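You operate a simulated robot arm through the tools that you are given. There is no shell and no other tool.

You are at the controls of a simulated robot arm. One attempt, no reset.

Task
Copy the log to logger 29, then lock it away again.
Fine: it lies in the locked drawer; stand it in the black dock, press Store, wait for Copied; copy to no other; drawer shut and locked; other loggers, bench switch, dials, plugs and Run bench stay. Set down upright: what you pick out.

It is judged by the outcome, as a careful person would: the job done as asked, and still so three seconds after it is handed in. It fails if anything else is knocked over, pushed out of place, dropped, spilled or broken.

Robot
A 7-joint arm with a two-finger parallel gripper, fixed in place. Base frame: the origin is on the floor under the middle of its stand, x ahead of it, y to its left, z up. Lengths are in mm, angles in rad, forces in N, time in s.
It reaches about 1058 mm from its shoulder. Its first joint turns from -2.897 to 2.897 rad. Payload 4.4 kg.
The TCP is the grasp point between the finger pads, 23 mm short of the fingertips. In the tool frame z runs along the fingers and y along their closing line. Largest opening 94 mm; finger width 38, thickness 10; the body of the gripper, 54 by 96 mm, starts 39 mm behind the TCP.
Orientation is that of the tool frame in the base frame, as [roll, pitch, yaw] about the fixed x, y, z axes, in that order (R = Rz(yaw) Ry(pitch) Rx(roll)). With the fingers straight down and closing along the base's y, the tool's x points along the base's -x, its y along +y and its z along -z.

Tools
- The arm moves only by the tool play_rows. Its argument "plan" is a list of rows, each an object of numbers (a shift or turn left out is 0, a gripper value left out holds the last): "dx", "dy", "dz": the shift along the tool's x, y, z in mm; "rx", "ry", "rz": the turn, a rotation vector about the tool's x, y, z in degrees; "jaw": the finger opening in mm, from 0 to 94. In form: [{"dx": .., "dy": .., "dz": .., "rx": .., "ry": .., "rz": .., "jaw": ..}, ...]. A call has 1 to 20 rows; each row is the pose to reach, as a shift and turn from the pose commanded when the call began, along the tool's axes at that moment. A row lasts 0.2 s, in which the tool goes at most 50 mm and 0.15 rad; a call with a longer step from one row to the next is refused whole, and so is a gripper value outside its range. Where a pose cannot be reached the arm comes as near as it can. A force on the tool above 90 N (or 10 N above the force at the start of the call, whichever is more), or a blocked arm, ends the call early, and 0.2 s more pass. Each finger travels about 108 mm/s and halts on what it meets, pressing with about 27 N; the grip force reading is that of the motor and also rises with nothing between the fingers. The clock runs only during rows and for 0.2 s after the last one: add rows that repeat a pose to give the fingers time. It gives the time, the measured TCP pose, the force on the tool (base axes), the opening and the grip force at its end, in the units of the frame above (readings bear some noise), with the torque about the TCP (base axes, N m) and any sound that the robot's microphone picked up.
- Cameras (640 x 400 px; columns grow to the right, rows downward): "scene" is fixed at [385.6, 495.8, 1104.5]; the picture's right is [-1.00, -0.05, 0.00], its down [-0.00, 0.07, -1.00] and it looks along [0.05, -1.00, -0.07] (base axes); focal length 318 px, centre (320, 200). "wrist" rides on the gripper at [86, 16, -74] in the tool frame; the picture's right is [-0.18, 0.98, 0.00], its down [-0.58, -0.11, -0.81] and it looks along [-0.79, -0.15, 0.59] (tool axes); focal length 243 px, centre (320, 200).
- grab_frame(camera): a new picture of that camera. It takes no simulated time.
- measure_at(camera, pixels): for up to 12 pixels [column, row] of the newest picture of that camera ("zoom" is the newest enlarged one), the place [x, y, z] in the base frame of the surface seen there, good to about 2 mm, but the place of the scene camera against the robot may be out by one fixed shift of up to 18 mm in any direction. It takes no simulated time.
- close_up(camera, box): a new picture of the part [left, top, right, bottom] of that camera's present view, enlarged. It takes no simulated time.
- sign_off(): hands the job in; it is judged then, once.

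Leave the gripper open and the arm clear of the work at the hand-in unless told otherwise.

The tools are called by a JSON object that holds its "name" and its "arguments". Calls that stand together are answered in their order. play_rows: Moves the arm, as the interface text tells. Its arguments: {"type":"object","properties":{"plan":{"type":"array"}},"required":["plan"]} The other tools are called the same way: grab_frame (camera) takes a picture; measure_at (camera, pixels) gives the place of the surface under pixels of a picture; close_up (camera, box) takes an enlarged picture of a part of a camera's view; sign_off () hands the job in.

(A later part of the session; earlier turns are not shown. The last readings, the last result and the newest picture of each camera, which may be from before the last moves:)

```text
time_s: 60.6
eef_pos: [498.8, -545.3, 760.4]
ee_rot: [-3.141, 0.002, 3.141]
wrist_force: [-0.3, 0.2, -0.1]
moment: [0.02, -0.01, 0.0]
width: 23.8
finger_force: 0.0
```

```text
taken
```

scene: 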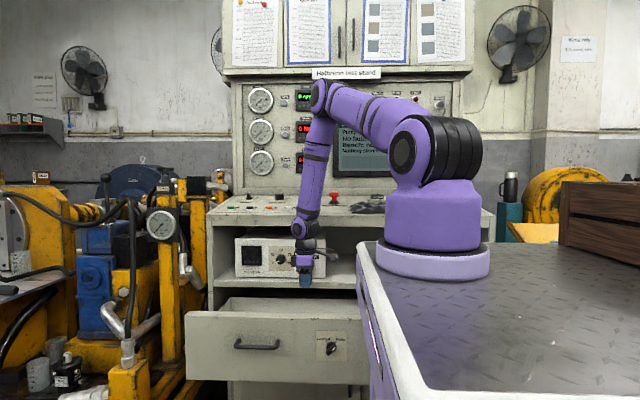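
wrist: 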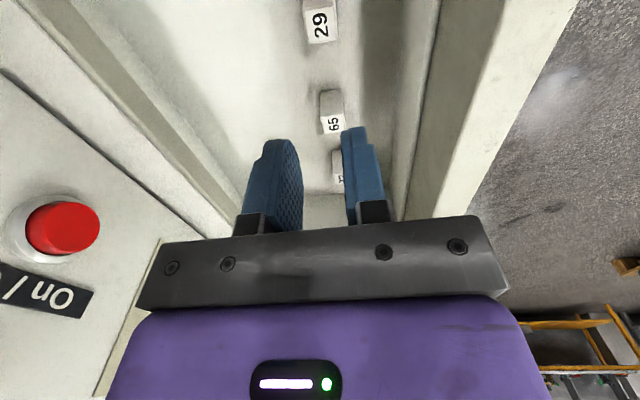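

The jaws came up empty (width 23.8) — logger 29 is still standing in the drawer at (318,22). I check that it is upright and where it is now before a firmer grip.

{"name": "close_up", "arguments": {"camera": "wrist", "box": [285, 0, 365, 50]}}

{"name": "measure_at", "arguments": {"camera": "zoom", "pixels": [[370, 300], [345, 80], [180, 100], [280, 180], [160, 200], [380, 200], [160, 100], [290, 330], [300, 20], [200, 330], [395, 300], [170, 280]]}}

```text
8.00 times, centred on (325, 25) of wrist
```

zoom: 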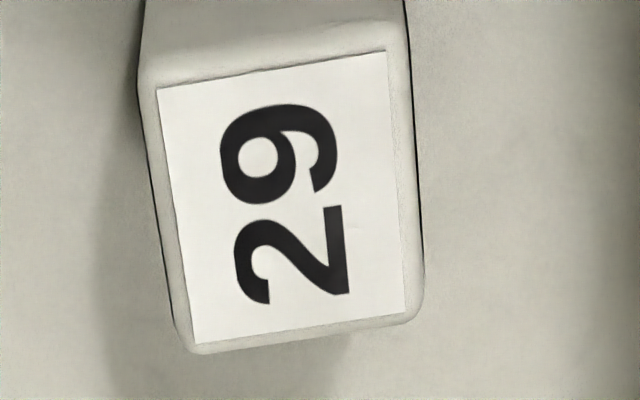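

```text
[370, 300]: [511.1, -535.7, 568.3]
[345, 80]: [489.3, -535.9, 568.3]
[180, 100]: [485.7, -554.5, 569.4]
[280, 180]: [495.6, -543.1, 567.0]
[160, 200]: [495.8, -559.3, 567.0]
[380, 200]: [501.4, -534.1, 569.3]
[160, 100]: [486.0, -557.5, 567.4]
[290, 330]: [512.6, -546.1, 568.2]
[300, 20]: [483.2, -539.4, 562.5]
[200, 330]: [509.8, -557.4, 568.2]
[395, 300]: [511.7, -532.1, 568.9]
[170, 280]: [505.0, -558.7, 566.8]
```

Logger 29 is upright, now centred near (498,−546) and squared to the jaws. I'll go again: open to 60, descend deeper to TCP z=553, and command the jaws further closed for a firmer grip.

{"name": "play_rows", "arguments": {"plan": [{"jaw": 45}, {"jaw": 60}, {"dx": 0.5, "dy": -0.5, "dz": 40, "jaw": 60}, {"dx": 0.5, "dy": -0.5, "dz": 80, "jaw": 60}, {"dx": 0.5, "dy": -0.5, "dz": 120, "jaw": 60}, {"dx": 0.5, "dy": -0.5, "dz": 155, "jaw": 60}, {"dx": 0.5, "dy": -0.5, "dz": 185, "jaw": 60}, {"dx": 0.5, "dy": -0.5, "dz": 207, "jaw": 60}, {"dx": 0.5, "dy": -0.5, "dz": 207, "jaw": 50}, {"dx": 0.5, "dy": -0.5, "dz": 207, "jaw": 40}, {"dx": 0.5, "dy": -0.5, "dz": 207, "jaw": 33}, {"dx": 0.5, "dy": -0.5, "dz": 207, "jaw": 28}, {"dx": 0.5, "dy": -0.5, "dz": 207, "jaw": 20}, {"dx": 0.5, "dy": -0.5, "dz": 207, "jaw": 10}, {"dx": 0.5, "dy": -0.5, "dz": 207, "jaw": 0}, {"dx": 0.5, "dy": -0.5, "dz": 207, "jaw": 0}]}}

{"name": "grab_frame", "arguments": {"camera": "wrist"}}

```text
time_s: 64.0
eef_pos: [499.5, -548.0, 554.0]
ee_rot: [-3.141, 0.003, 3.141]
wrist_force: [0.3, 0.7, 0.0]
moment: [-0.01, 0.04, 0.04]
width: 30.8
finger_force: 26.7
```

```text
taken
```

wrist: 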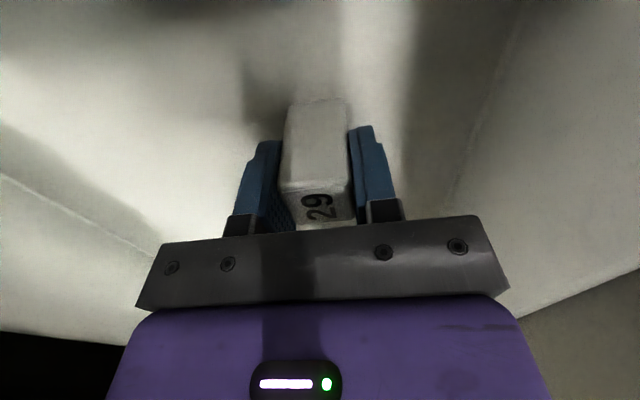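

Grip reads 26.7 N at 30.8 mm. I lift slowly 20 mm and check whether it comes along.

{"name": "play_rows", "arguments": {"plan": [{"dz": -1}, {"dz": -3}, {"dz": -6}, {"dz": -10}, {"dz": -15}, {"dz": -20}]}}

{"name": "grab_frame", "arguments": {"camera": "wrist"}}

```text
time_s: 65.4
eef_pos: [500.2, -548.1, 574.8]
ee_rot: [3.141, 0.0, 3.141]
wrist_force: [-0.8, -0.1, -0.2]
moment: [0.0, -0.04, -0.01]
width: 30.5
finger_force: 27.0
```

```text
taken
```

wrist: 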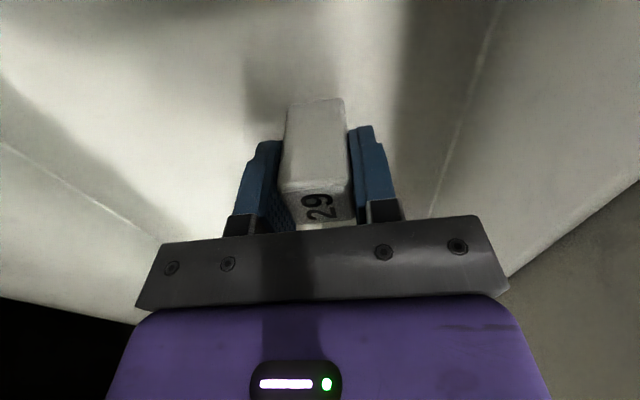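

The logger rises with the gripper (same place in the image, surroundings moved). I keep lifting at a gentle pace to about z=700 and check again.

{"name": "play_rows", "arguments": {"plan": [{"dz": -4}, {"dz": -12}, {"dz": -24}, {"dz": -38}, {"dz": -52}, {"dz": -66}, {"dz": -80}, {"dz": -94}, {"dz": -108}, {"dz": -120}, {"dz": -125}]}}

{"name": "grab_frame", "arguments": {"camera": "wrist"}}

```text
time_s: 67.8
eef_pos: [498.9, -546.1, 698.1]
ee_rot: [3.141, 0.0, -3.141]
wrist_force: [0.3, 0.3, -0.2]
moment: [-0.02, 0.0, -0.01]
width: 30.4
finger_force: 27.5
```

```text
taken
```

wrist: 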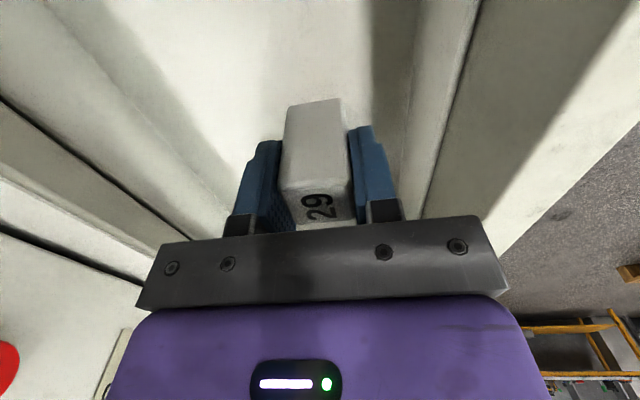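

Still held firmly. Its bottom is at about z=655, so I raise it straight up in front of the desk to about z=1130 at a gentle speed.

{"name": "play_rows", "arguments": {"plan": [{"dz": -8}, {"dz": -24}, {"dz": -46}, {"dz": -70}, {"dz": -94}, {"dz": -118}, {"dz": -142}, {"dz": -166}, {"dz": -190}, {"dz": -214}, {"dz": -238}, {"dz": -262}, {"dz": -286}, {"dz": -310}, {"dz": -334}, {"dz": -358}, {"dz": -382}, {"dz": -406}, {"dz": -424}, {"dz": -432}]}}

{"name": "grab_frame", "arguments": {"camera": "wrist"}}

{"name": "grab_frame", "arguments": {"camera": "scene"}}

```text
time_s: 72.0
eef_pos: [498.3, -547.8, 1129.9]
ee_rot: [3.141, 0.003, -3.141]
wrist_force: [-0.2, 0.4, -0.9]
moment: [-0.01, 0.04, -0.02]
width: 30.5
finger_force: 27.3
```

```text
taken
```

wrist: 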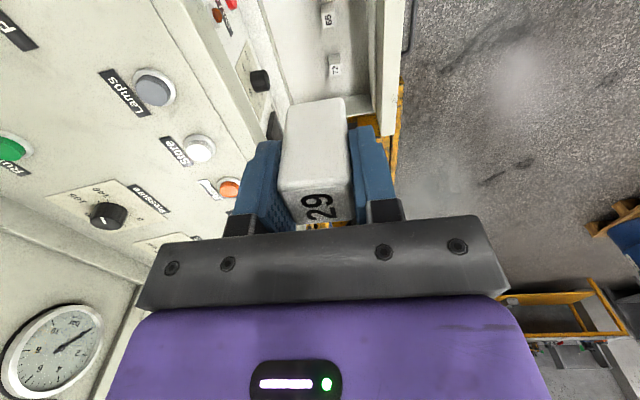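

```text
taken
```

scene: 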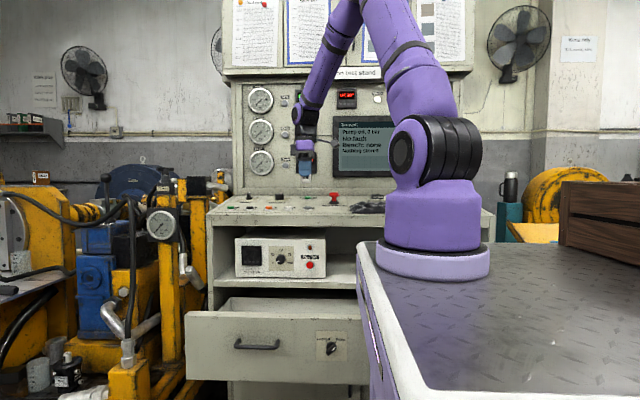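

Held well. The Store button (white, label "Store") is visible at (200,148); I measure it now, with Lamps and Reset for reference.

{"name": "measure_at", "arguments": {"camera": "wrist", "pixels": [[204, 147], [198, 143], [210, 152], [192, 150], [160, 88], [150, 82], [231, 188], [176, 152], [20, 148], [165, 120], [215, 165], [200, 160]]}}

{"name": "close_up", "arguments": {"camera": "wrist", "box": [150, 120, 240, 200]}}

```text
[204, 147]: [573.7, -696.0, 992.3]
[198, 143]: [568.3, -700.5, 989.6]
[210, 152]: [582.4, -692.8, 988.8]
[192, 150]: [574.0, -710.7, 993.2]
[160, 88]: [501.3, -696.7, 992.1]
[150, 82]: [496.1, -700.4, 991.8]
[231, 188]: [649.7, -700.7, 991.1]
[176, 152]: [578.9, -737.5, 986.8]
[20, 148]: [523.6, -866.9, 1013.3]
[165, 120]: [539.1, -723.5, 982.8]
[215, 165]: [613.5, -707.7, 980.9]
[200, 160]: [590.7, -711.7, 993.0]
```

```text
5.00 times, centred on (195, 160) of wrist
```

zoom: 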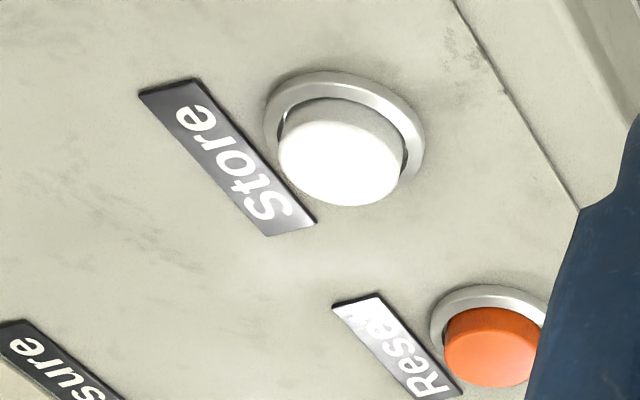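

{"name": "measure_at", "arguments": {"camera": "zoom", "pixels": [[345, 165], [285, 155], [400, 175], [340, 130], [350, 198], [320, 180], [370, 150], [490, 345], [290, 100], [410, 140], [310, 200], [380, 190]]}}

```text
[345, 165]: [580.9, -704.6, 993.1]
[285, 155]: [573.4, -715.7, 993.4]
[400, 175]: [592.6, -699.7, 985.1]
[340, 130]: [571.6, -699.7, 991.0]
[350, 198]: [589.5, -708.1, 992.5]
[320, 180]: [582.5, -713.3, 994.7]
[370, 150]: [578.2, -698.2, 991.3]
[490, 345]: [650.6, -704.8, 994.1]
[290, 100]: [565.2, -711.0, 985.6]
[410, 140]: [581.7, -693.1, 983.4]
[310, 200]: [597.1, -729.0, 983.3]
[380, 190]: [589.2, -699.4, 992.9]
```

Store's top centre is at (581,−706,993). Now I carry the logger to the dock: first across in x at the front of the desk, slightly higher.

{"name": "play_rows", "arguments": {"plan": [{"dx": 8, "dz": -4}, {"dx": 24, "dz": -10}, {"dx": 48, "dz": -16}, {"dx": 74, "dz": -20}, {"dx": 100, "dz": -20}, {"dx": 126, "dz": -20}, {"dx": 152, "dz": -20}, {"dx": 178, "dz": -20}, {"dx": 204, "dz": -20}, {"dx": 230, "dz": -20}, {"dx": 254, "dz": -20}, {"dx": 270, "dz": -20}, {"dx": 277, "dz": -20}]}}

{"name": "grab_frame", "arguments": {"camera": "scene"}}

```text
time_s: 74.8
eef_pos: [221.3, -547.8, 1150.0]
ee_rot: [3.141, 0.002, 3.142]
wrist_force: [0.4, 0.1, -0.8]
moment: [-0.01, 0.01, 0.0]
width: 30.5
finger_force: 27.3
```

```text
taken
```

scene: 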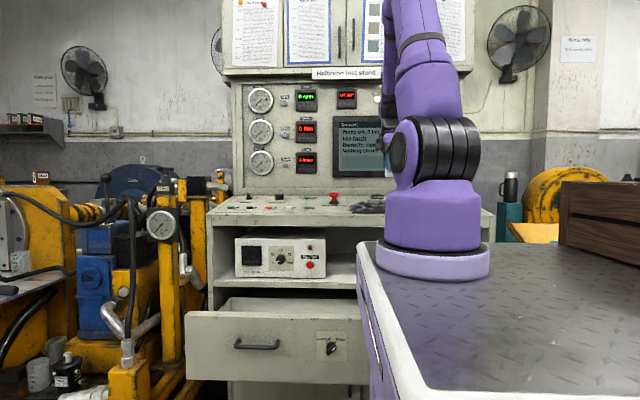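

Now I move −y to above the dock at y=−870, staying at z=1150.

{"name": "play_rows", "arguments": {"plan": [{"dy": -8}, {"dy": -24}, {"dy": -48}, {"dy": -74}, {"dy": -100}, {"dy": -126}, {"dy": -152}, {"dy": -178}, {"dy": -204}, {"dy": -230}, {"dy": -256}, {"dy": -280}, {"dy": -300}, {"dy": -315}, {"dy": -322}]}}

{"name": "grab_frame", "arguments": {"camera": "scene"}}

{"name": "grab_frame", "arguments": {"camera": "wrist"}}

```text
time_s: 78.0
eef_pos: [222.3, -869.2, 1149.7]
ee_rot: [3.141, 0.002, 3.141]
wrist_force: [-0.1, -0.5, 0.7]
moment: [-0.03, -0.02, 0.03]
width: 30.6
finger_force: 26.8
```

```text
taken
```

scene: 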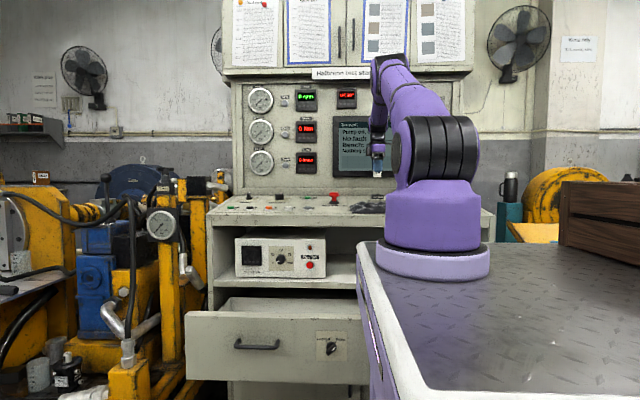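

```text
taken
```

wrist: 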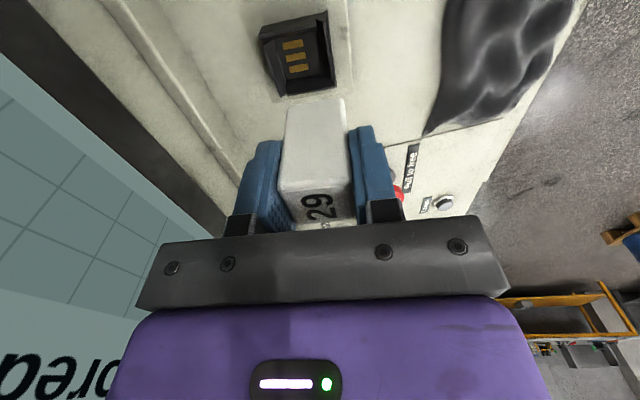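

The dock is in view just under the logger at (298,52). I zoom and measure its inner walls for precise alignment, and the logger's bottom/top.

{"name": "close_up", "arguments": {"camera": "wrist", "box": [245, 0, 355, 110]}}

{"name": "measure_at", "arguments": {"camera": "zoom", "pixels": [[140, 140], [180, 70], [220, 110], [310, 90], [345, 80], [350, 200], [300, 300], [160, 290], [210, 290], [290, 200], [230, 200], [330, 270]]}}

```text
3.64 times, centred on (300, 55) of wrist
```

zoom: 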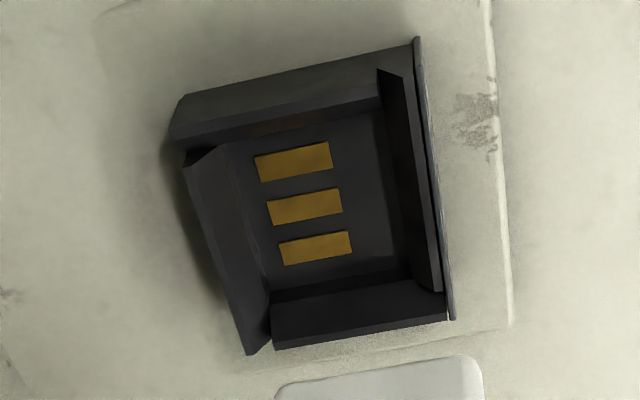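

```text
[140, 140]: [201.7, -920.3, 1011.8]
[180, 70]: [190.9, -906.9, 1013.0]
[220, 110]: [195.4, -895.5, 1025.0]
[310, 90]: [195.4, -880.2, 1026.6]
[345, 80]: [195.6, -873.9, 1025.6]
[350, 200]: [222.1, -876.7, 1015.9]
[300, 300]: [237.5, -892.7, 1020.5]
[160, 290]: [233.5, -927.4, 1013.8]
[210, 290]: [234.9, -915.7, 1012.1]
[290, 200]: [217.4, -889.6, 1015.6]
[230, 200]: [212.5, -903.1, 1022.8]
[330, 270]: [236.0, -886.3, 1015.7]
```

{"name": "measure_at", "arguments": {"camera": "zoom", "pixels": [[238, 150], [300, 135], [368, 122], [375, 160], [390, 220], [400, 262], [340, 275], [275, 285], [262, 240], [250, 190], [205, 170], [235, 290]]}}

{"name": "measure_at", "arguments": {"camera": "zoom", "pixels": [[200, 165], [195, 155], [240, 330], [258, 345], [280, 345], [430, 318], [448, 315], [418, 45], [180, 130], [375, 95], [425, 150], [435, 285]]}}

```text
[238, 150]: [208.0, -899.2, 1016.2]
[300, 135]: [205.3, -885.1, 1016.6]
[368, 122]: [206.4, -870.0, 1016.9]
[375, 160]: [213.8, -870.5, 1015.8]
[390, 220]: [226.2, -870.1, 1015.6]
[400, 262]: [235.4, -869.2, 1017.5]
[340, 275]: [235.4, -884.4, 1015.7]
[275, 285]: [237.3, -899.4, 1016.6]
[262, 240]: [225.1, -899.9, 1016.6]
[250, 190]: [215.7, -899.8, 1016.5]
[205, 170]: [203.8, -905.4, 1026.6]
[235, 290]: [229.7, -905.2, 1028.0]
```

```text
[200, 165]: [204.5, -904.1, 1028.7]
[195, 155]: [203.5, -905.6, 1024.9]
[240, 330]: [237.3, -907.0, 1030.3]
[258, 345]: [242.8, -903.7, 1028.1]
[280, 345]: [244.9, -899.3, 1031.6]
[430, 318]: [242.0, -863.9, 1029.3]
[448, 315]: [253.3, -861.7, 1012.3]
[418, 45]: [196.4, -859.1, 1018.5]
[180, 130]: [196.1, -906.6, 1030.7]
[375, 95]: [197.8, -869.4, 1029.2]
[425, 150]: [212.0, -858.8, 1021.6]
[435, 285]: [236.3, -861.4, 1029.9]
```

The pocket floor spans x≈204.5–237 and y≈−900…−867, centre about (221,−883.5), with chamfered walls. I now measure where the logger sits in the gripper.

{"name": "close_up", "arguments": {"camera": "wrist", "box": [260, 90, 380, 240]}}

{"name": "measure_at", "arguments": {"camera": "zoom", "pixels": [[230, 235], [240, 270], [260, 330], [380, 320], [375, 240], [365, 300], [230, 40], [370, 35], [300, 30], [235, 225], [300, 230], [250, 100]]}}

```text
2.67 times, centred on (320, 165) of wrist
```

zoom: 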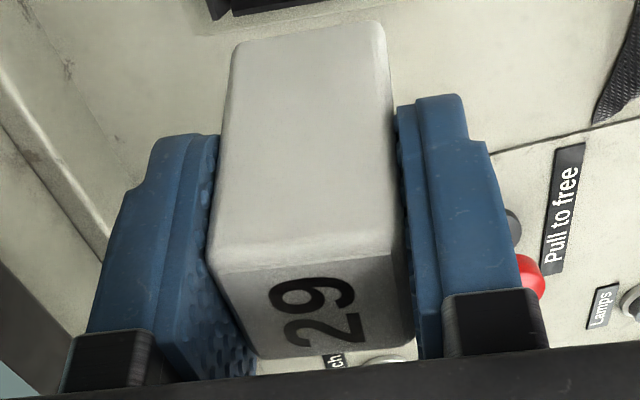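

```text
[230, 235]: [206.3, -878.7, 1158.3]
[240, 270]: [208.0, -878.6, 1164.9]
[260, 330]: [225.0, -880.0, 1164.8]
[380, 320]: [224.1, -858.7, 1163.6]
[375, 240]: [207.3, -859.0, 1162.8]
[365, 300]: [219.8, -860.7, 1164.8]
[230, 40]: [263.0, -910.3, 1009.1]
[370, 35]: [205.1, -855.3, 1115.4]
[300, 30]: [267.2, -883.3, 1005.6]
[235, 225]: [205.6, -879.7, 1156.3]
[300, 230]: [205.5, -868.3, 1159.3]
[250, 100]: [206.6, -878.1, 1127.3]
```

The logger's centre is about 1.6 mm toward −x from the TCP, its bottom ~42.5 mm below it. I shift −14 mm in y to centre over the dock and descend 60 mm, stopping above the rim for a check.

{"name": "play_rows", "arguments": {"plan": [{"dy": -7, "dz": 5}, {"dx": -0.2, "dy": -14.1, "dz": 20}, {"dx": -0.2, "dy": -14.1, "dz": 40}, {"dx": -0.2, "dy": -14.1, "dz": 54}, {"dx": -0.2, "dy": -14.1, "dz": 60}, {"dx": -0.2, "dy": -14.1, "dz": 60}]}}

{"name": "grab_frame", "arguments": {"camera": "wrist"}}

{"name": "close_up", "arguments": {"camera": "wrist", "box": [250, 50, 390, 230]}}

{"name": "close_up", "arguments": {"camera": "scene", "box": [350, 160, 410, 215]}}

```text
time_s: 79.4
eef_pos: [221.8, -882.4, 1090.3]
ee_rot: [-3.141, 0.002, -3.141]
wrist_force: [-0.8, 0.0, -1.6]
moment: [-0.02, 0.01, 0.0]
width: 30.3
finger_force: 27.6
```

```text
taken
```

wrist: 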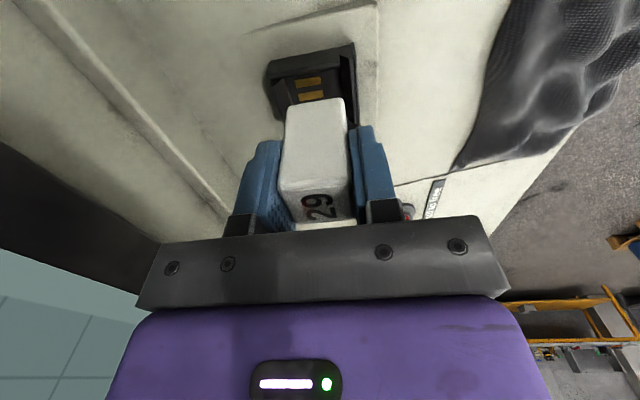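

```text
2.22 times, centred on (320, 140) of wrist
```

zoom: 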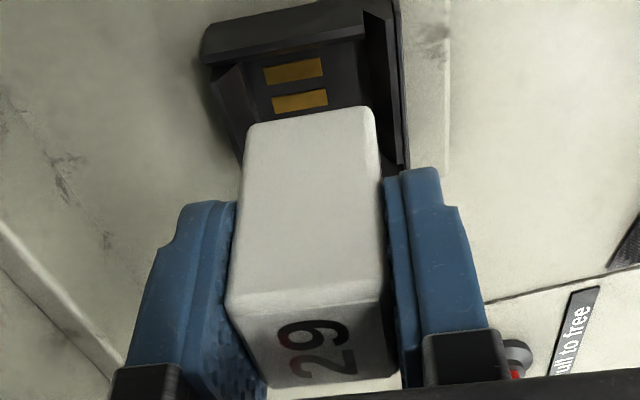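

```text
7.27 times, centred on (380, 188) of scene
```

zoom: 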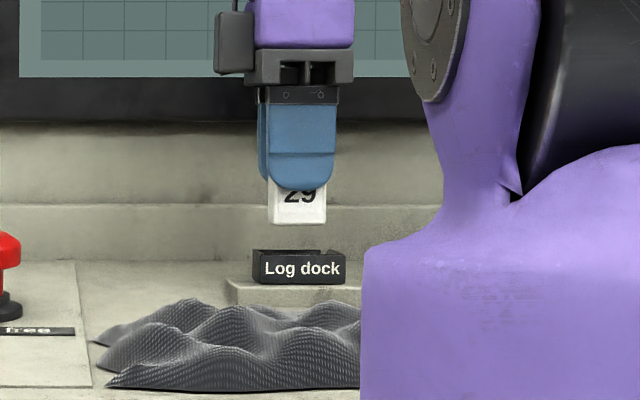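

In the scene view the logger (centre 298) lines up with the dock (centre 298) in x. I check the y alignment using the wrist view: logger bottom edge versus dock walls.

{"name": "close_up", "arguments": {"camera": "wrist", "box": [255, 35, 375, 125]}}

{"name": "measure_at", "arguments": {"camera": "zoom", "pixels": [[170, 350], [200, 350], [300, 345], [460, 350], [455, 340], [150, 250], [190, 250], [300, 230], [440, 200], [480, 200], [530, 200], [490, 320]]}}

```text
4.44 times, centred on (315, 80) of wrist
```

zoom: 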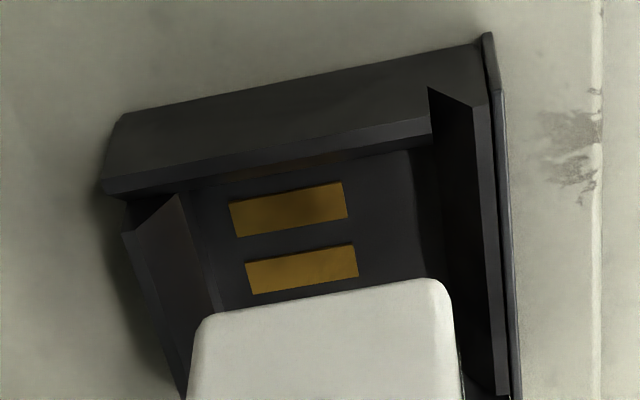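

```text
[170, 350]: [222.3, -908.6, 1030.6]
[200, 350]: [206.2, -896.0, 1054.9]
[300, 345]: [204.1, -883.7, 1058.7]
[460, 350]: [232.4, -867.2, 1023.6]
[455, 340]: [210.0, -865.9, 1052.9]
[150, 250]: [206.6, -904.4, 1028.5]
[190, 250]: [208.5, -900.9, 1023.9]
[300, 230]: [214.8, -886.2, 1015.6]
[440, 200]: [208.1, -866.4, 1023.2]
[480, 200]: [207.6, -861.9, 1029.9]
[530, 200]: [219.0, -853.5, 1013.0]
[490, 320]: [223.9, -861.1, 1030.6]
```

Logger bottom spans y −897.5…−867; pocket −901…−866.4. I correct by −1.3 mm in y and +0.8 mm in x, then descend 26 mm slowly into the pocket.

{"name": "play_rows", "arguments": {"plan": [{"dx": -0.8, "dy": -1.3}, {"dx": -0.8, "dy": -1.3, "dz": 6}, {"dx": -0.8, "dy": -1.3, "dz": 12}, {"dx": -0.8, "dy": -1.3, "dz": 16}, {"dx": -0.8, "dy": -1.3, "dz": 20}, {"dx": -0.8, "dy": -1.3, "dz": 23}, {"dx": -0.8, "dy": -1.3, "dz": 26}, {"dx": -0.8, "dy": -1.3, "dz": 26}]}}

{"name": "close_up", "arguments": {"camera": "wrist", "box": [250, 60, 390, 230]}}

{"name": "close_up", "arguments": {"camera": "scene", "box": [360, 170, 400, 205]}}

```text
time_s: 81.2
eef_pos: [222.7, -885.0, 1064.4]
ee_rot: [-3.141, 0.002, 3.14]
wrist_force: [-2.9, 0.1, -0.9]
moment: [0.01, 0.11, -0.08]
width: 30.6
finger_force: 27.3
```

```text
2.35 times, centred on (320, 145) of wrist
```

zoom: 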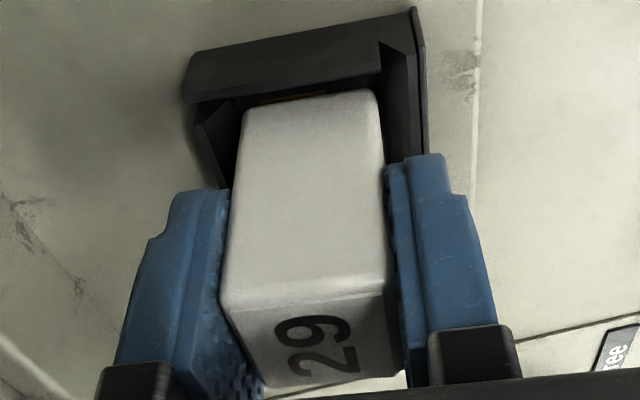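

```text
11.43 times, centred on (380, 188) of scene
```

zoom: 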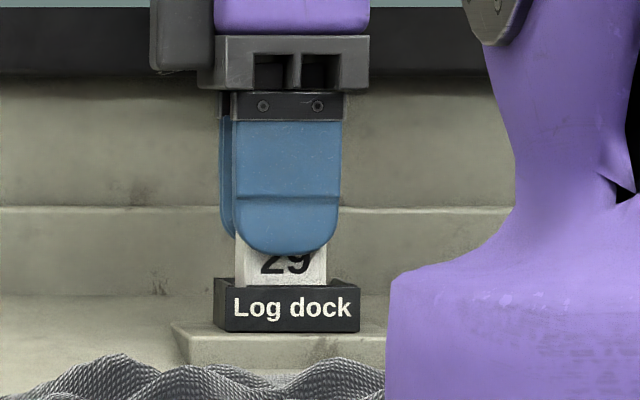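

The logger is entering the pocket, with a slight −2.9 N push in x (touching the +x wall). I shift back 1 mm toward −x and go down the last ~6 mm gently.

{"name": "play_rows", "arguments": {"plan": [{"dx": 1}, {"dx": 1, "dz": 2}, {"dx": 1, "dz": 4}, {"dx": 1, "dz": 5}, {"dx": 1, "dz": 5.5}]}}

{"name": "close_up", "arguments": {"camera": "scene", "box": [360, 170, 400, 205]}}

```text
time_s: 82.4
eef_pos: [222.2, -886.0, 1059.2]
ee_rot: [-3.14, 0.001, 3.141]
wrist_force: [-0.5, 1.8, 9.7]
moment: [0.14, 0.02, -0.04]
width: 30.7
finger_force: 27.1
```

```text
11.43 times, centred on (380, 188) of scene
```

zoom: 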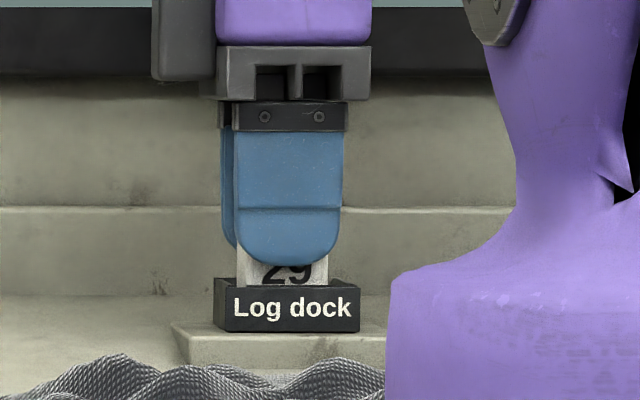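

Contact at TCP z=1059.2 with 9.7 N matches the pocket floor (seated). I open the jaws slowly and rise straight up.

{"name": "play_rows", "arguments": {"plan": [{"jaw": 32}, {"jaw": 38}, {"jaw": 46}, {"jaw": 54}, {"dz": -10, "jaw": 54}, {"dz": -30, "jaw": 54}, {"dz": -60, "jaw": 54}, {"dz": -95, "jaw": 54}, {"dz": -120, "jaw": 54}]}}

{"name": "grab_frame", "arguments": {"camera": "wrist"}}

{"name": "grab_frame", "arguments": {"camera": "scene"}}

{"name": "close_up", "arguments": {"camera": "scene", "box": [330, 110, 400, 205]}}

```text
time_s: 84.4
eef_pos: [221.7, -885.1, 1178.8]
ee_rot: [3.141, 0.004, 3.141]
wrist_force: [-0.4, 0.3, -0.1]
moment: [0.01, 0.0, 0.0]
width: 54.2
finger_force: 0.0
```

```text
taken
```

wrist: 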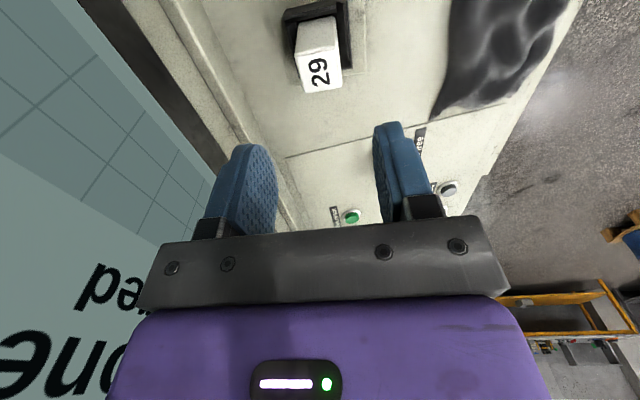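

```text
taken
```

scene: 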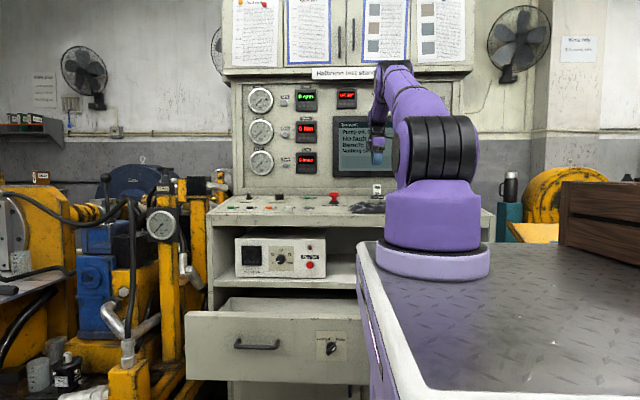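

```text
4.21 times, centred on (365, 158) of scene
```

zoom: 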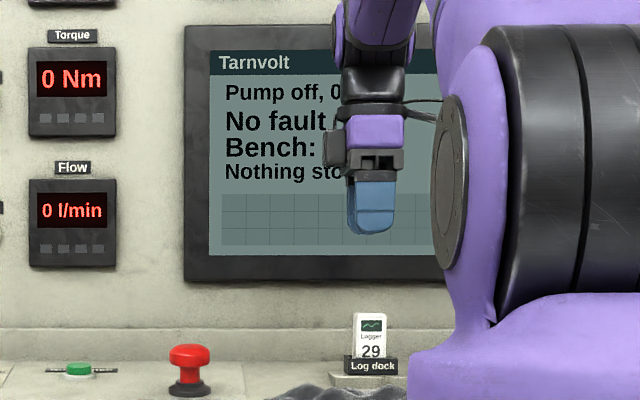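

Logger 29 stands in the dock, label to the front. Screen still says "Nothing stored". I close the jaws, move over to above Store (581,−706), staying high.

{"name": "play_rows", "arguments": {"plan": [{"dy": 30, "jaw": 40}, {"dy": 70, "jaw": 20}, {"dy": 110, "jaw": 0}, {"dx": -20, "dy": 150, "jaw": 0}, {"dx": -55, "dy": 179, "jaw": 0}, {"dx": -100, "dy": 179, "jaw": 0}, {"dx": -145, "dy": 179, "dz": 15, "jaw": 0}, {"dx": -190, "dy": 179, "dz": 30, "jaw": 0}, {"dx": -235, "dy": 179, "dz": 45, "jaw": 0}, {"dx": -280, "dy": 179, "dz": 60, "jaw": 0}, {"dx": -320, "dy": 179, "dz": 80, "jaw": 0}, {"dx": -350, "dy": 179, "dz": 100, "jaw": 0}, {"dx": -359.3, "dy": 179, "dz": 115, "jaw": 0}, {"dx": -359.3, "dy": 179, "dz": 115, "jaw": 0}]}}

{"name": "grab_frame", "arguments": {"camera": "wrist"}}

{"name": "grab_frame", "arguments": {"camera": "scene"}}

```text
time_s: 87.4
eef_pos: [580.2, -706.8, 1063.4]
ee_rot: [-3.141, 0.001, 3.141]
wrist_force: [0.2, 0.1, -0.2]
moment: [0.02, 0.03, -0.03]
width: 0.0
finger_force: 27.4
```

```text
taken
```

wrist: 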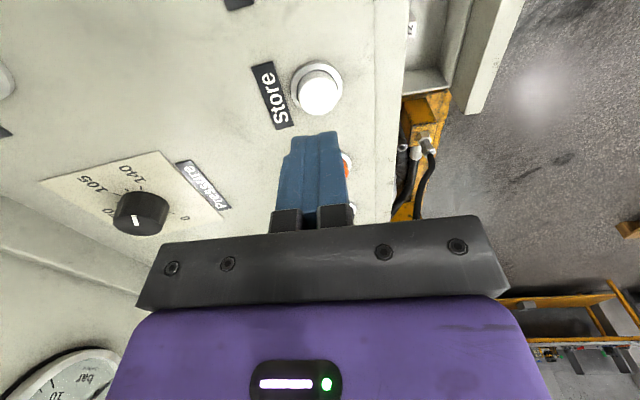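

```text
taken
```

scene: 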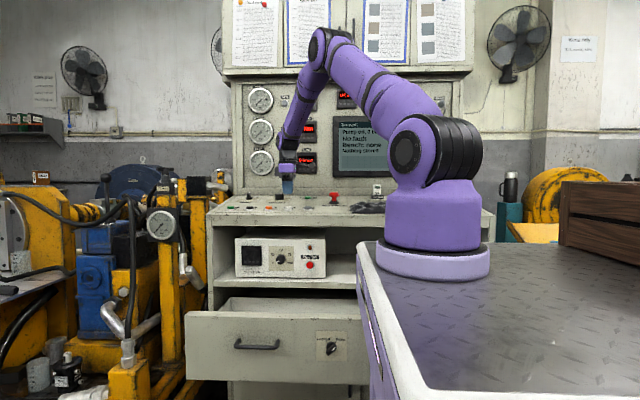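

Closed fingertips are above the Store button at (318,92). I verify its position once more before pressing.

{"name": "measure_at", "arguments": {"camera": "wrist", "pixels": [[318, 92], [303, 90], [332, 92], [318, 80], [320, 106], [340, 75], [140, 210], [130, 195], [346, 165]]}}

```text
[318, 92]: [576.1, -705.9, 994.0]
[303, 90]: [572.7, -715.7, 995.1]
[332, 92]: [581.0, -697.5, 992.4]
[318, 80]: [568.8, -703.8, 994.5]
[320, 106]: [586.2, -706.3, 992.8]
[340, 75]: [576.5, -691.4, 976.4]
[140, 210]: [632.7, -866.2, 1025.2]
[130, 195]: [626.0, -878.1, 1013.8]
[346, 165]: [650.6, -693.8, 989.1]
```

Button centre ≈ (578,−706), top z≈993.5; the fingertips are at z≈1040. I descend to just above, then press down in small steps.

{"name": "play_rows", "arguments": {"plan": [{"dx": 1.5, "dz": 18}, {"dx": 1.5, "dz": 34}, {"dx": 1.5, "dz": 42}, {"dx": 1.5, "dz": 45}, {"dx": 1.5, "dz": 47}, {"dx": 1.5, "dz": 49}]}}

{"name": "close_up", "arguments": {"camera": "scene", "box": [330, 110, 400, 205]}}

{"name": "grab_frame", "arguments": {"camera": "wrist"}}

```text
time_s: 88.8
eef_pos: [579.9, -707.0, 1015.7]
ee_rot: [-3.141, 0.001, 3.141]
wrist_force: [-0.4, -0.1, 1.7]
moment: [0.01, -0.04, -0.02]
width: 0.1
finger_force: 26.9
heard: click
```

```text
4.21 times, centred on (365, 158) of scene
```

zoom: 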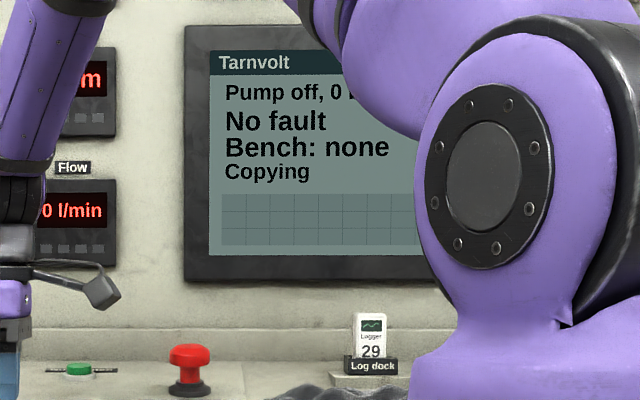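

```text
taken
```

wrist: 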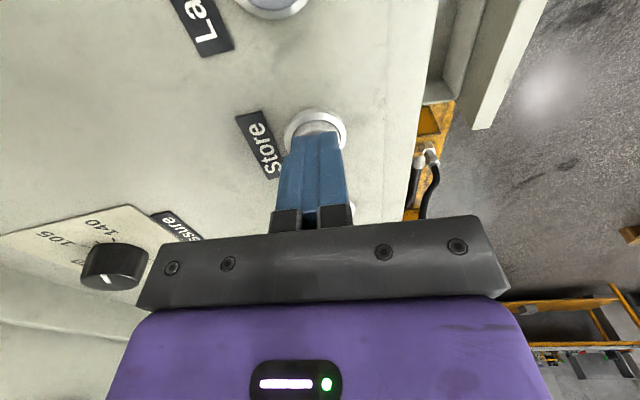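

A click was heard and the screen says "Copying". I lift off the button and wait a few seconds for "Copied".

{"name": "play_rows", "arguments": {"plan": [{"dz": -10}, {"dz": -30}, {"dz": -60}, {"dz": -100}, {"dz": -130}, {"dz": -130}, {"dz": -130}, {"dz": -130}, {"dz": -130}, {"dz": -130}, {"dz": -130}, {"dz": -130}, {"dz": -130}, {"dz": -130}, {"dz": -130}]}}

{"name": "close_up", "arguments": {"camera": "scene", "box": [330, 110, 400, 205]}}

```text
time_s: 92.0
eef_pos: [578.3, -705.6, 1146.1]
ee_rot: [3.141, 0.002, 3.141]
wrist_force: [-1.3, -0.7, -0.1]
moment: [0.04, 0.0, 0.01]
width: 0.1
finger_force: 26.9
```

```text
4.21 times, centred on (365, 158) of scene
```

zoom: 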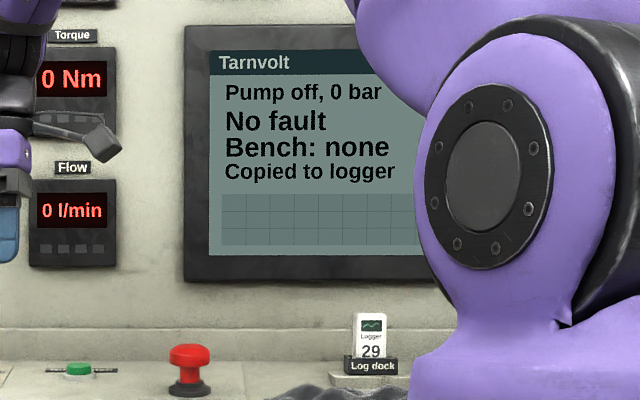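

The screen shows "Copied to logger". Now I retrieve it: back over to above the dock with the jaws opening to 54.

{"name": "play_rows", "arguments": {"plan": [{"dx": 30, "dz": -15, "jaw": 20}, {"dx": 75, "dz": -33, "jaw": 40}, {"dx": 120, "dz": -33, "jaw": 54}, {"dx": 165, "dz": -33, "jaw": 54}, {"dx": 210, "dz": -33, "jaw": 54}, {"dx": 255, "dz": -33, "jaw": 54}, {"dx": 300, "dz": -33, "jaw": 54}, {"dx": 335, "dy": -20, "dz": -33, "jaw": 54}, {"dx": 356, "dy": -55, "dz": -33, "jaw": 54}, {"dx": 356, "dy": -95, "dz": -33, "jaw": 54}, {"dx": 356, "dy": -135, "dz": -33, "jaw": 54}, {"dx": 356, "dy": -165, "dz": -33, "jaw": 54}, {"dx": 356, "dy": -179.4, "dz": -33, "jaw": 54}, {"dx": 356, "dy": -179.4, "dz": -33, "jaw": 54}]}}

{"name": "close_up", "arguments": {"camera": "wrist", "box": [260, 0, 380, 110]}}

{"name": "measure_at", "arguments": {"camera": "zoom", "pixels": [[250, 260], [310, 210], [230, 170], [340, 150], [260, 320], [390, 290], [210, 150], [350, 130], [380, 200], [330, 310], [240, 200], [360, 200]]}}

```text
time_s: 95.0
eef_pos: [222.7, -886.3, 1177.6]
ee_rot: [-3.14, 0.002, 3.141]
wrist_force: [-0.9, 0.7, 0.3]
moment: [-0.05, -0.02, 0.0]
width: 53.9
finger_force: 0.1
```

```text
3.64 times, centred on (320, 55) of wrist
```

zoom: 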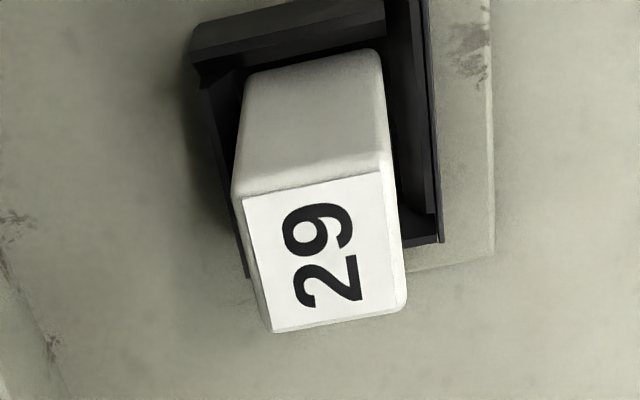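

```text
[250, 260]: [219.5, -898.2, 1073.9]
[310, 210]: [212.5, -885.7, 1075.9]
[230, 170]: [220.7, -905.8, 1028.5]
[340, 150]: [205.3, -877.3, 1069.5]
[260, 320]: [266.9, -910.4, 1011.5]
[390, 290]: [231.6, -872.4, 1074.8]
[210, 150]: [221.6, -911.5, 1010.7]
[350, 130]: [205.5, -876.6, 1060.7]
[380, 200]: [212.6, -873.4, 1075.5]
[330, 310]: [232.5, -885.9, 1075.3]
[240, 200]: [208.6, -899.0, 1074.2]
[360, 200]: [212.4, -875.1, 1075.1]
```

Logger top is at z≈1075, centred near (220.5,−885). I descend to TCP z=1060 and close firmly.

{"name": "play_rows", "arguments": {"plan": [{"dy": 0.8, "dz": 30}, {"dy": 0.8, "dz": 60}, {"dy": 0.8, "dz": 85}, {"dy": 0.8, "dz": 105}, {"dy": 0.8, "dz": 117.5}, {"dy": 0.8, "dz": 117.5, "jaw": 44}, {"dy": 0.8, "dz": 117.5, "jaw": 37}, {"dy": 0.8, "dz": 117.5, "jaw": 32}, {"dy": 0.8, "dz": 117.5, "jaw": 28}, {"dy": 0.8, "dz": 117.5, "jaw": 18}, {"dy": 0.8, "dz": 117.5, "jaw": 8}, {"dy": 0.8, "dz": 117.5, "jaw": 0}, {"dy": 0.8, "dz": 117.5, "jaw": 0}]}}

```text
time_s: 97.8
eef_pos: [223.6, -884.8, 1060.5]
ee_rot: [-3.14, 0.002, -3.141]
wrist_force: [-0.4, 0.3, 0.3]
moment: [-0.01, 0.0, 0.0]
width: 30.6
finger_force: 27.1
```

Gripped (30.6 mm, 27 N). I lift slowly out of the dock and check.

{"name": "play_rows", "arguments": {"plan": [{"dz": -2}, {"dz": -5}, {"dz": -10}, {"dz": -16}, {"dz": -24}, {"dz": -34}, {"dz": -46}, {"dz": -60}, {"dz": -75}, {"dz": -90}]}}

{"name": "grab_frame", "arguments": {"camera": "wrist"}}

```text
time_s: 100.0
eef_pos: [223.2, -885.4, 1151.1]
ee_rot: [3.14, 0.002, -3.14]
wrist_force: [0.2, -0.8, -0.8]
moment: [0.01, 0.02, -0.02]
width: 30.6
finger_force: 27.1
```

```text
taken
```

wrist: 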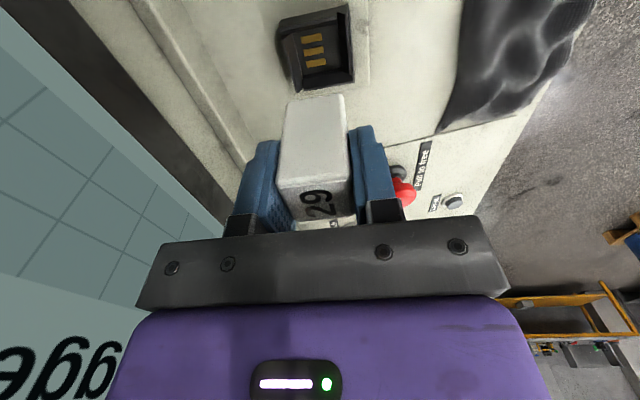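

The logger is out and held. I carry it back along the same route: first +y to y≈−547.

{"name": "play_rows", "arguments": {"plan": [{"dy": 8}, {"dy": 24}, {"dy": 48}, {"dy": 74}, {"dy": 100}, {"dy": 126}, {"dy": 152}, {"dy": 178}, {"dy": 204}, {"dy": 230}, {"dy": 256}, {"dy": 282}, {"dy": 306}, {"dy": 326}, {"dy": 338}]}}

```text
time_s: 103.2
eef_pos: [222.6, -547.2, 1150.9]
ee_rot: [3.142, 0.003, 3.141]
wrist_force: [-0.6, -0.5, -0.6]
moment: [0.03, 0.0, -0.02]
width: 30.6
finger_force: 26.6
```

Still held. Now +x to above the open drawer, at the logger's original spot (x≈501).

{"name": "play_rows", "arguments": {"plan": [{"dx": -8}, {"dx": -24}, {"dx": -48}, {"dx": -74}, {"dx": -100}, {"dx": -126}, {"dx": -152}, {"dx": -178}, {"dx": -204}, {"dx": -230}, {"dx": -252}, {"dx": -268}, {"dx": -279}]}}

{"name": "grab_frame", "arguments": {"camera": "wrist"}}

{"name": "grab_frame", "arguments": {"camera": "scene"}}

```text
time_s: 106.0
eef_pos: [501.9, -546.5, 1148.9]
ee_rot: [3.141, 0.002, -3.141]
wrist_force: [-0.2, -0.3, -0.8]
moment: [-0.01, -0.01, 0.01]
width: 30.5
finger_force: 27.7
```

```text
taken
```

wrist: 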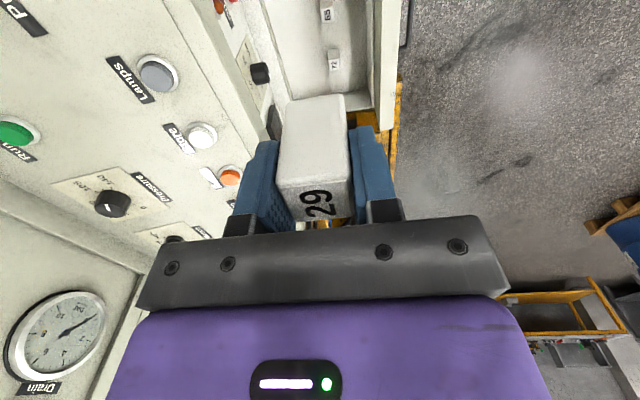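

```text
taken
```

scene: 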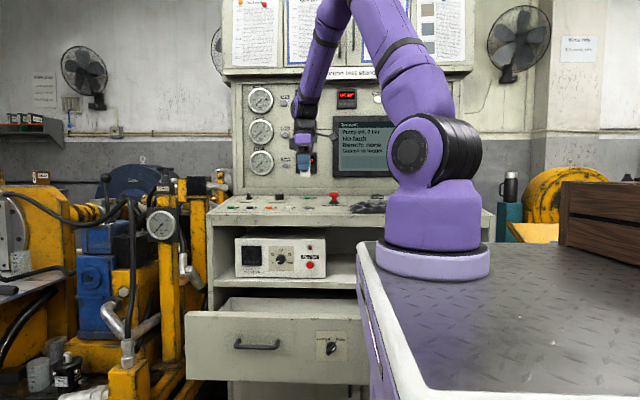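

Still gripping. I descend straight down toward the drawer, first to about z=705.

{"name": "play_rows", "arguments": {"plan": [{"dz": 8}, {"dz": 24}, {"dz": 48}, {"dz": 74}, {"dz": 100}, {"dz": 126}, {"dz": 152}, {"dz": 178}, {"dz": 204}, {"dz": 230}, {"dz": 256}, {"dz": 282}, {"dz": 308}, {"dz": 334}, {"dz": 360}, {"dz": 386}, {"dz": 410}, {"dz": 430}, {"dz": 442}, {"dz": 444}]}}

{"name": "grab_frame", "arguments": {"camera": "wrist"}}

{"name": "grab_frame", "arguments": {"camera": "scene"}}

```text
time_s: 110.2
eef_pos: [502.6, -547.0, 705.6]
ee_rot: [-3.141, 0.003, -3.141]
wrist_force: [0.3, -0.6, -1.0]
moment: [0.01, -0.01, 0.0]
width: 30.7
finger_force: 26.9
```

```text
taken
```

wrist: 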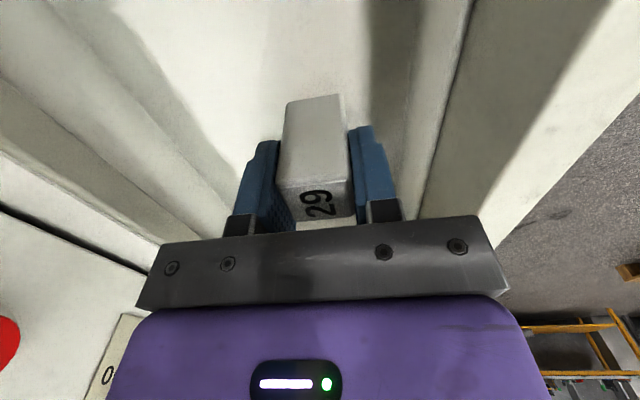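

```text
taken
```

scene: 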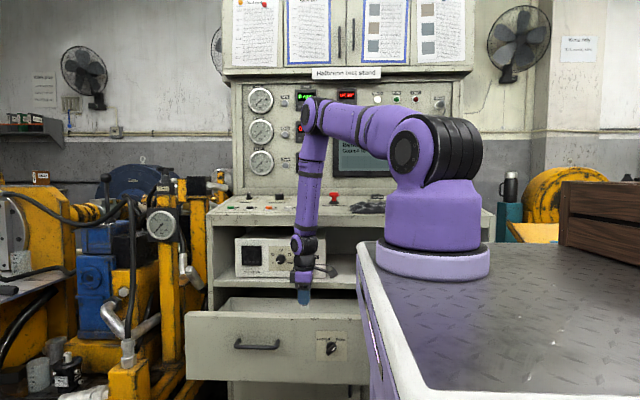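

The logger hangs above its old spot. Set-down should be at TCP z≈554. I descend to about 558, then slowly until it touches.

{"name": "play_rows", "arguments": {"plan": [{"dz": 8}, {"dz": 24}, {"dz": 46}, {"dz": 70}, {"dz": 94}, {"dz": 115}, {"dz": 130}, {"dz": 140}, {"dz": 146}, {"dz": 149}, {"dz": 151}, {"dz": 152}]}}

{"name": "grab_frame", "arguments": {"camera": "wrist"}}

```text
time_s: 112.8
eef_pos: [502.9, -546.1, 554.5]
ee_rot: [-3.14, -0.001, -3.14]
wrist_force: [0.2, 0.2, -0.7]
moment: [0.0, -0.03, 0.01]
width: 30.4
finger_force: 26.8
```

```text
taken
```

wrist: 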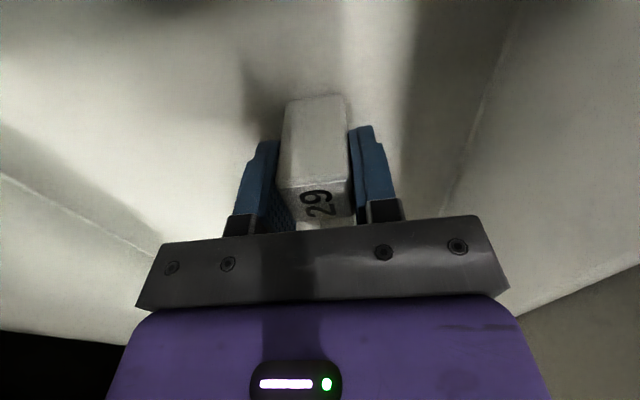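

No contact force yet at z=554.5. I lower in half-millimetre steps until I feel the floor.

{"name": "play_rows", "arguments": {"plan": [{"dz": 0.5}, {"dz": 1}, {"dz": 1.2}]}}

```text
time_s: 113.6
eef_pos: [502.8, -545.6, 553.1]
ee_rot: [3.14, 0.001, 3.141]
wrist_force: [-2.4, 2.2, 15.1]
moment: [0.12, 0.17, -0.02]
width: 30.3
finger_force: 27.4
```

The floor is felt (15 N upward). I back off 0.5 mm, open the jaws slowly, then rise.

{"name": "play_rows", "arguments": {"plan": [{"dz": -0.6}, {"dz": -0.6, "jaw": 31}, {"dz": -0.6, "jaw": 34}, {"dz": -0.6, "jaw": 40}, {"dz": -0.6, "jaw": 50}, {"dz": -0.6, "jaw": 58}, {"dz": -0.6, "jaw": 58}, {"dz": -15, "jaw": 58}, {"dz": -40, "jaw": 58}, {"dz": -80, "jaw": 58}, {"dz": -125, "jaw": 58}, {"dz": -170, "jaw": 58}, {"dz": -210, "jaw": 58}]}}

{"name": "grab_frame", "arguments": {"camera": "wrist"}}

{"name": "close_up", "arguments": {"camera": "wrist", "box": [260, 0, 400, 200]}}

```text
time_s: 116.4
eef_pos: [502.0, -546.2, 761.8]
ee_rot: [3.141, 0.002, -3.141]
wrist_force: [-0.6, 0.8, 0.2]
moment: [0.0, -0.02, 0.0]
width: 58.0
finger_force: 0.0
```

```text
taken
```

wrist: 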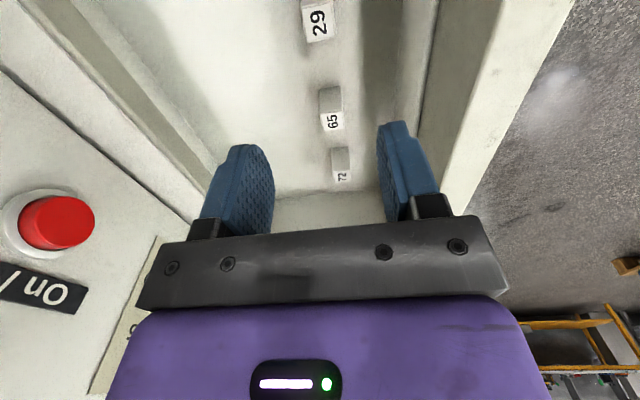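

```text
2.00 times, centred on (330, 100) of wrist
```

zoom: 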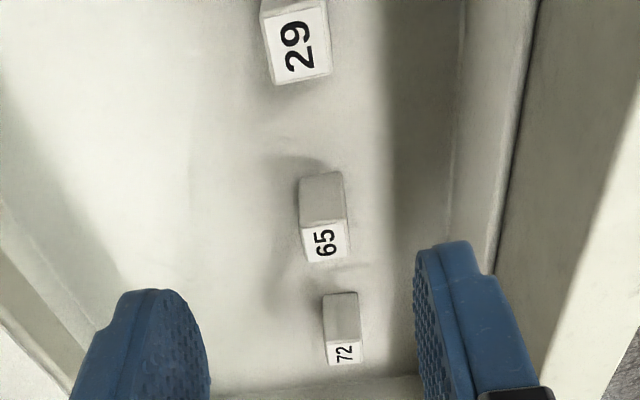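

Logger 29 stands upright back in its place beside 65 and 72. Now to close the drawer: I return to the handle by the reverse path — first up and out over the drawer front.

{"name": "play_rows", "arguments": {"plan": [{"dx": -10, "dy": 15, "dz": -30}, {"dx": -22, "dy": 45, "dz": -55}, {"dx": -36, "dy": 80, "dz": -75}, {"dx": -50, "dy": 115, "dz": -88, "jaw": 40}, {"dx": -60, "dy": 149, "dz": -88, "jaw": 28}, {"dx": -60, "dy": 149, "dz": -88, "jaw": 28}]}}

```text
time_s: 117.8
eef_pos: [560.8, -397.3, 851.2]
ee_rot: [-3.141, 0.002, -3.141]
wrist_force: [-0.9, 0.3, -1.3]
moment: [0.01, -0.02, 0.0]
width: 27.9
finger_force: 0.0
```

Now I tilt back to 45° and go to the stand-off in front of the handle.

{"name": "play_rows", "arguments": {"plan": [{"dx": -10, "dy": 25, "dz": 10, "rx": 5}, {"dx": -22, "dy": 50, "dz": 30, "rx": 13}, {"dx": -35, "dy": 75, "dz": 58, "rx": 21}, {"dx": -46, "dy": 92, "dz": 88, "rx": 29}, {"dx": -56, "dy": 102, "dz": 118, "rx": 37}, {"dx": -64, "dy": 108, "dz": 146, "rx": 45}, {"dx": -64, "dy": 108, "dz": 146, "rx": 45}]}}

{"name": "grab_frame", "arguments": {"camera": "wrist"}}

{"name": "grab_frame", "arguments": {"camera": "scene"}}

```text
time_s: 119.4
eef_pos: [626.1, -290.1, 705.8]
ee_rot: [-2.354, 0.003, -3.141]
wrist_force: [0.0, -0.9, -0.8]
moment: [-0.02, 0.01, 0.01]
width: 28.0
finger_force: 0.0
```

```text
taken
```

wrist: 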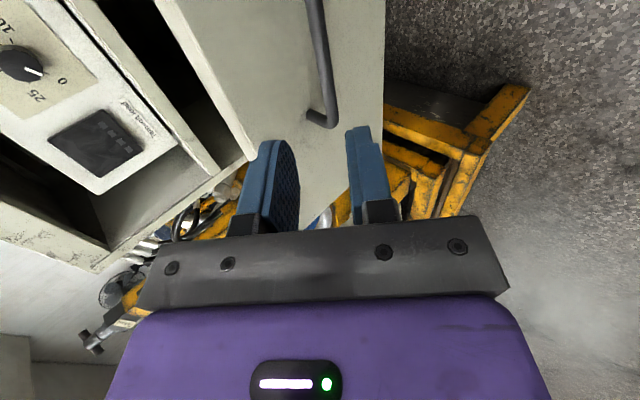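

```text
taken
```

scene: 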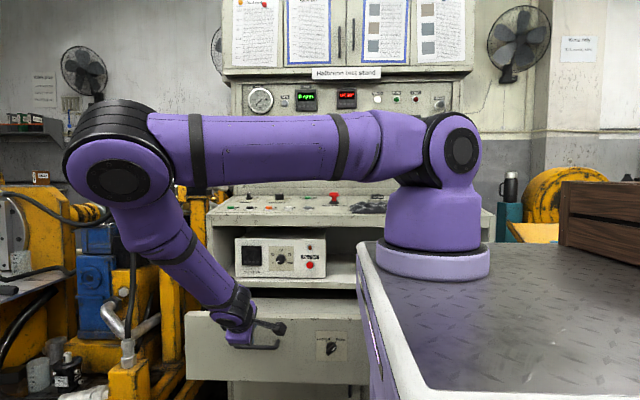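

The bar is again between the fingers' line in the wrist view ((312,0)–(330,120)). I measure it for alignment before going in.

{"name": "measure_at", "arguments": {"camera": "wrist", "pixels": [[313, 10], [317, 30], [320, 50], [323, 70], [326, 90], [329, 110], [318, 115], [280, 60], [360, 60]]}}

```text
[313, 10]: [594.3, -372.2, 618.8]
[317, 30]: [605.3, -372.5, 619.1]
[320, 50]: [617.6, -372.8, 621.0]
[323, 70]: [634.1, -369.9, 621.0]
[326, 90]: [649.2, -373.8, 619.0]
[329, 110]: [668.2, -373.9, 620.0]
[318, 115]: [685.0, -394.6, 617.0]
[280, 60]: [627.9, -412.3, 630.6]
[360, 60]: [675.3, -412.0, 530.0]
```

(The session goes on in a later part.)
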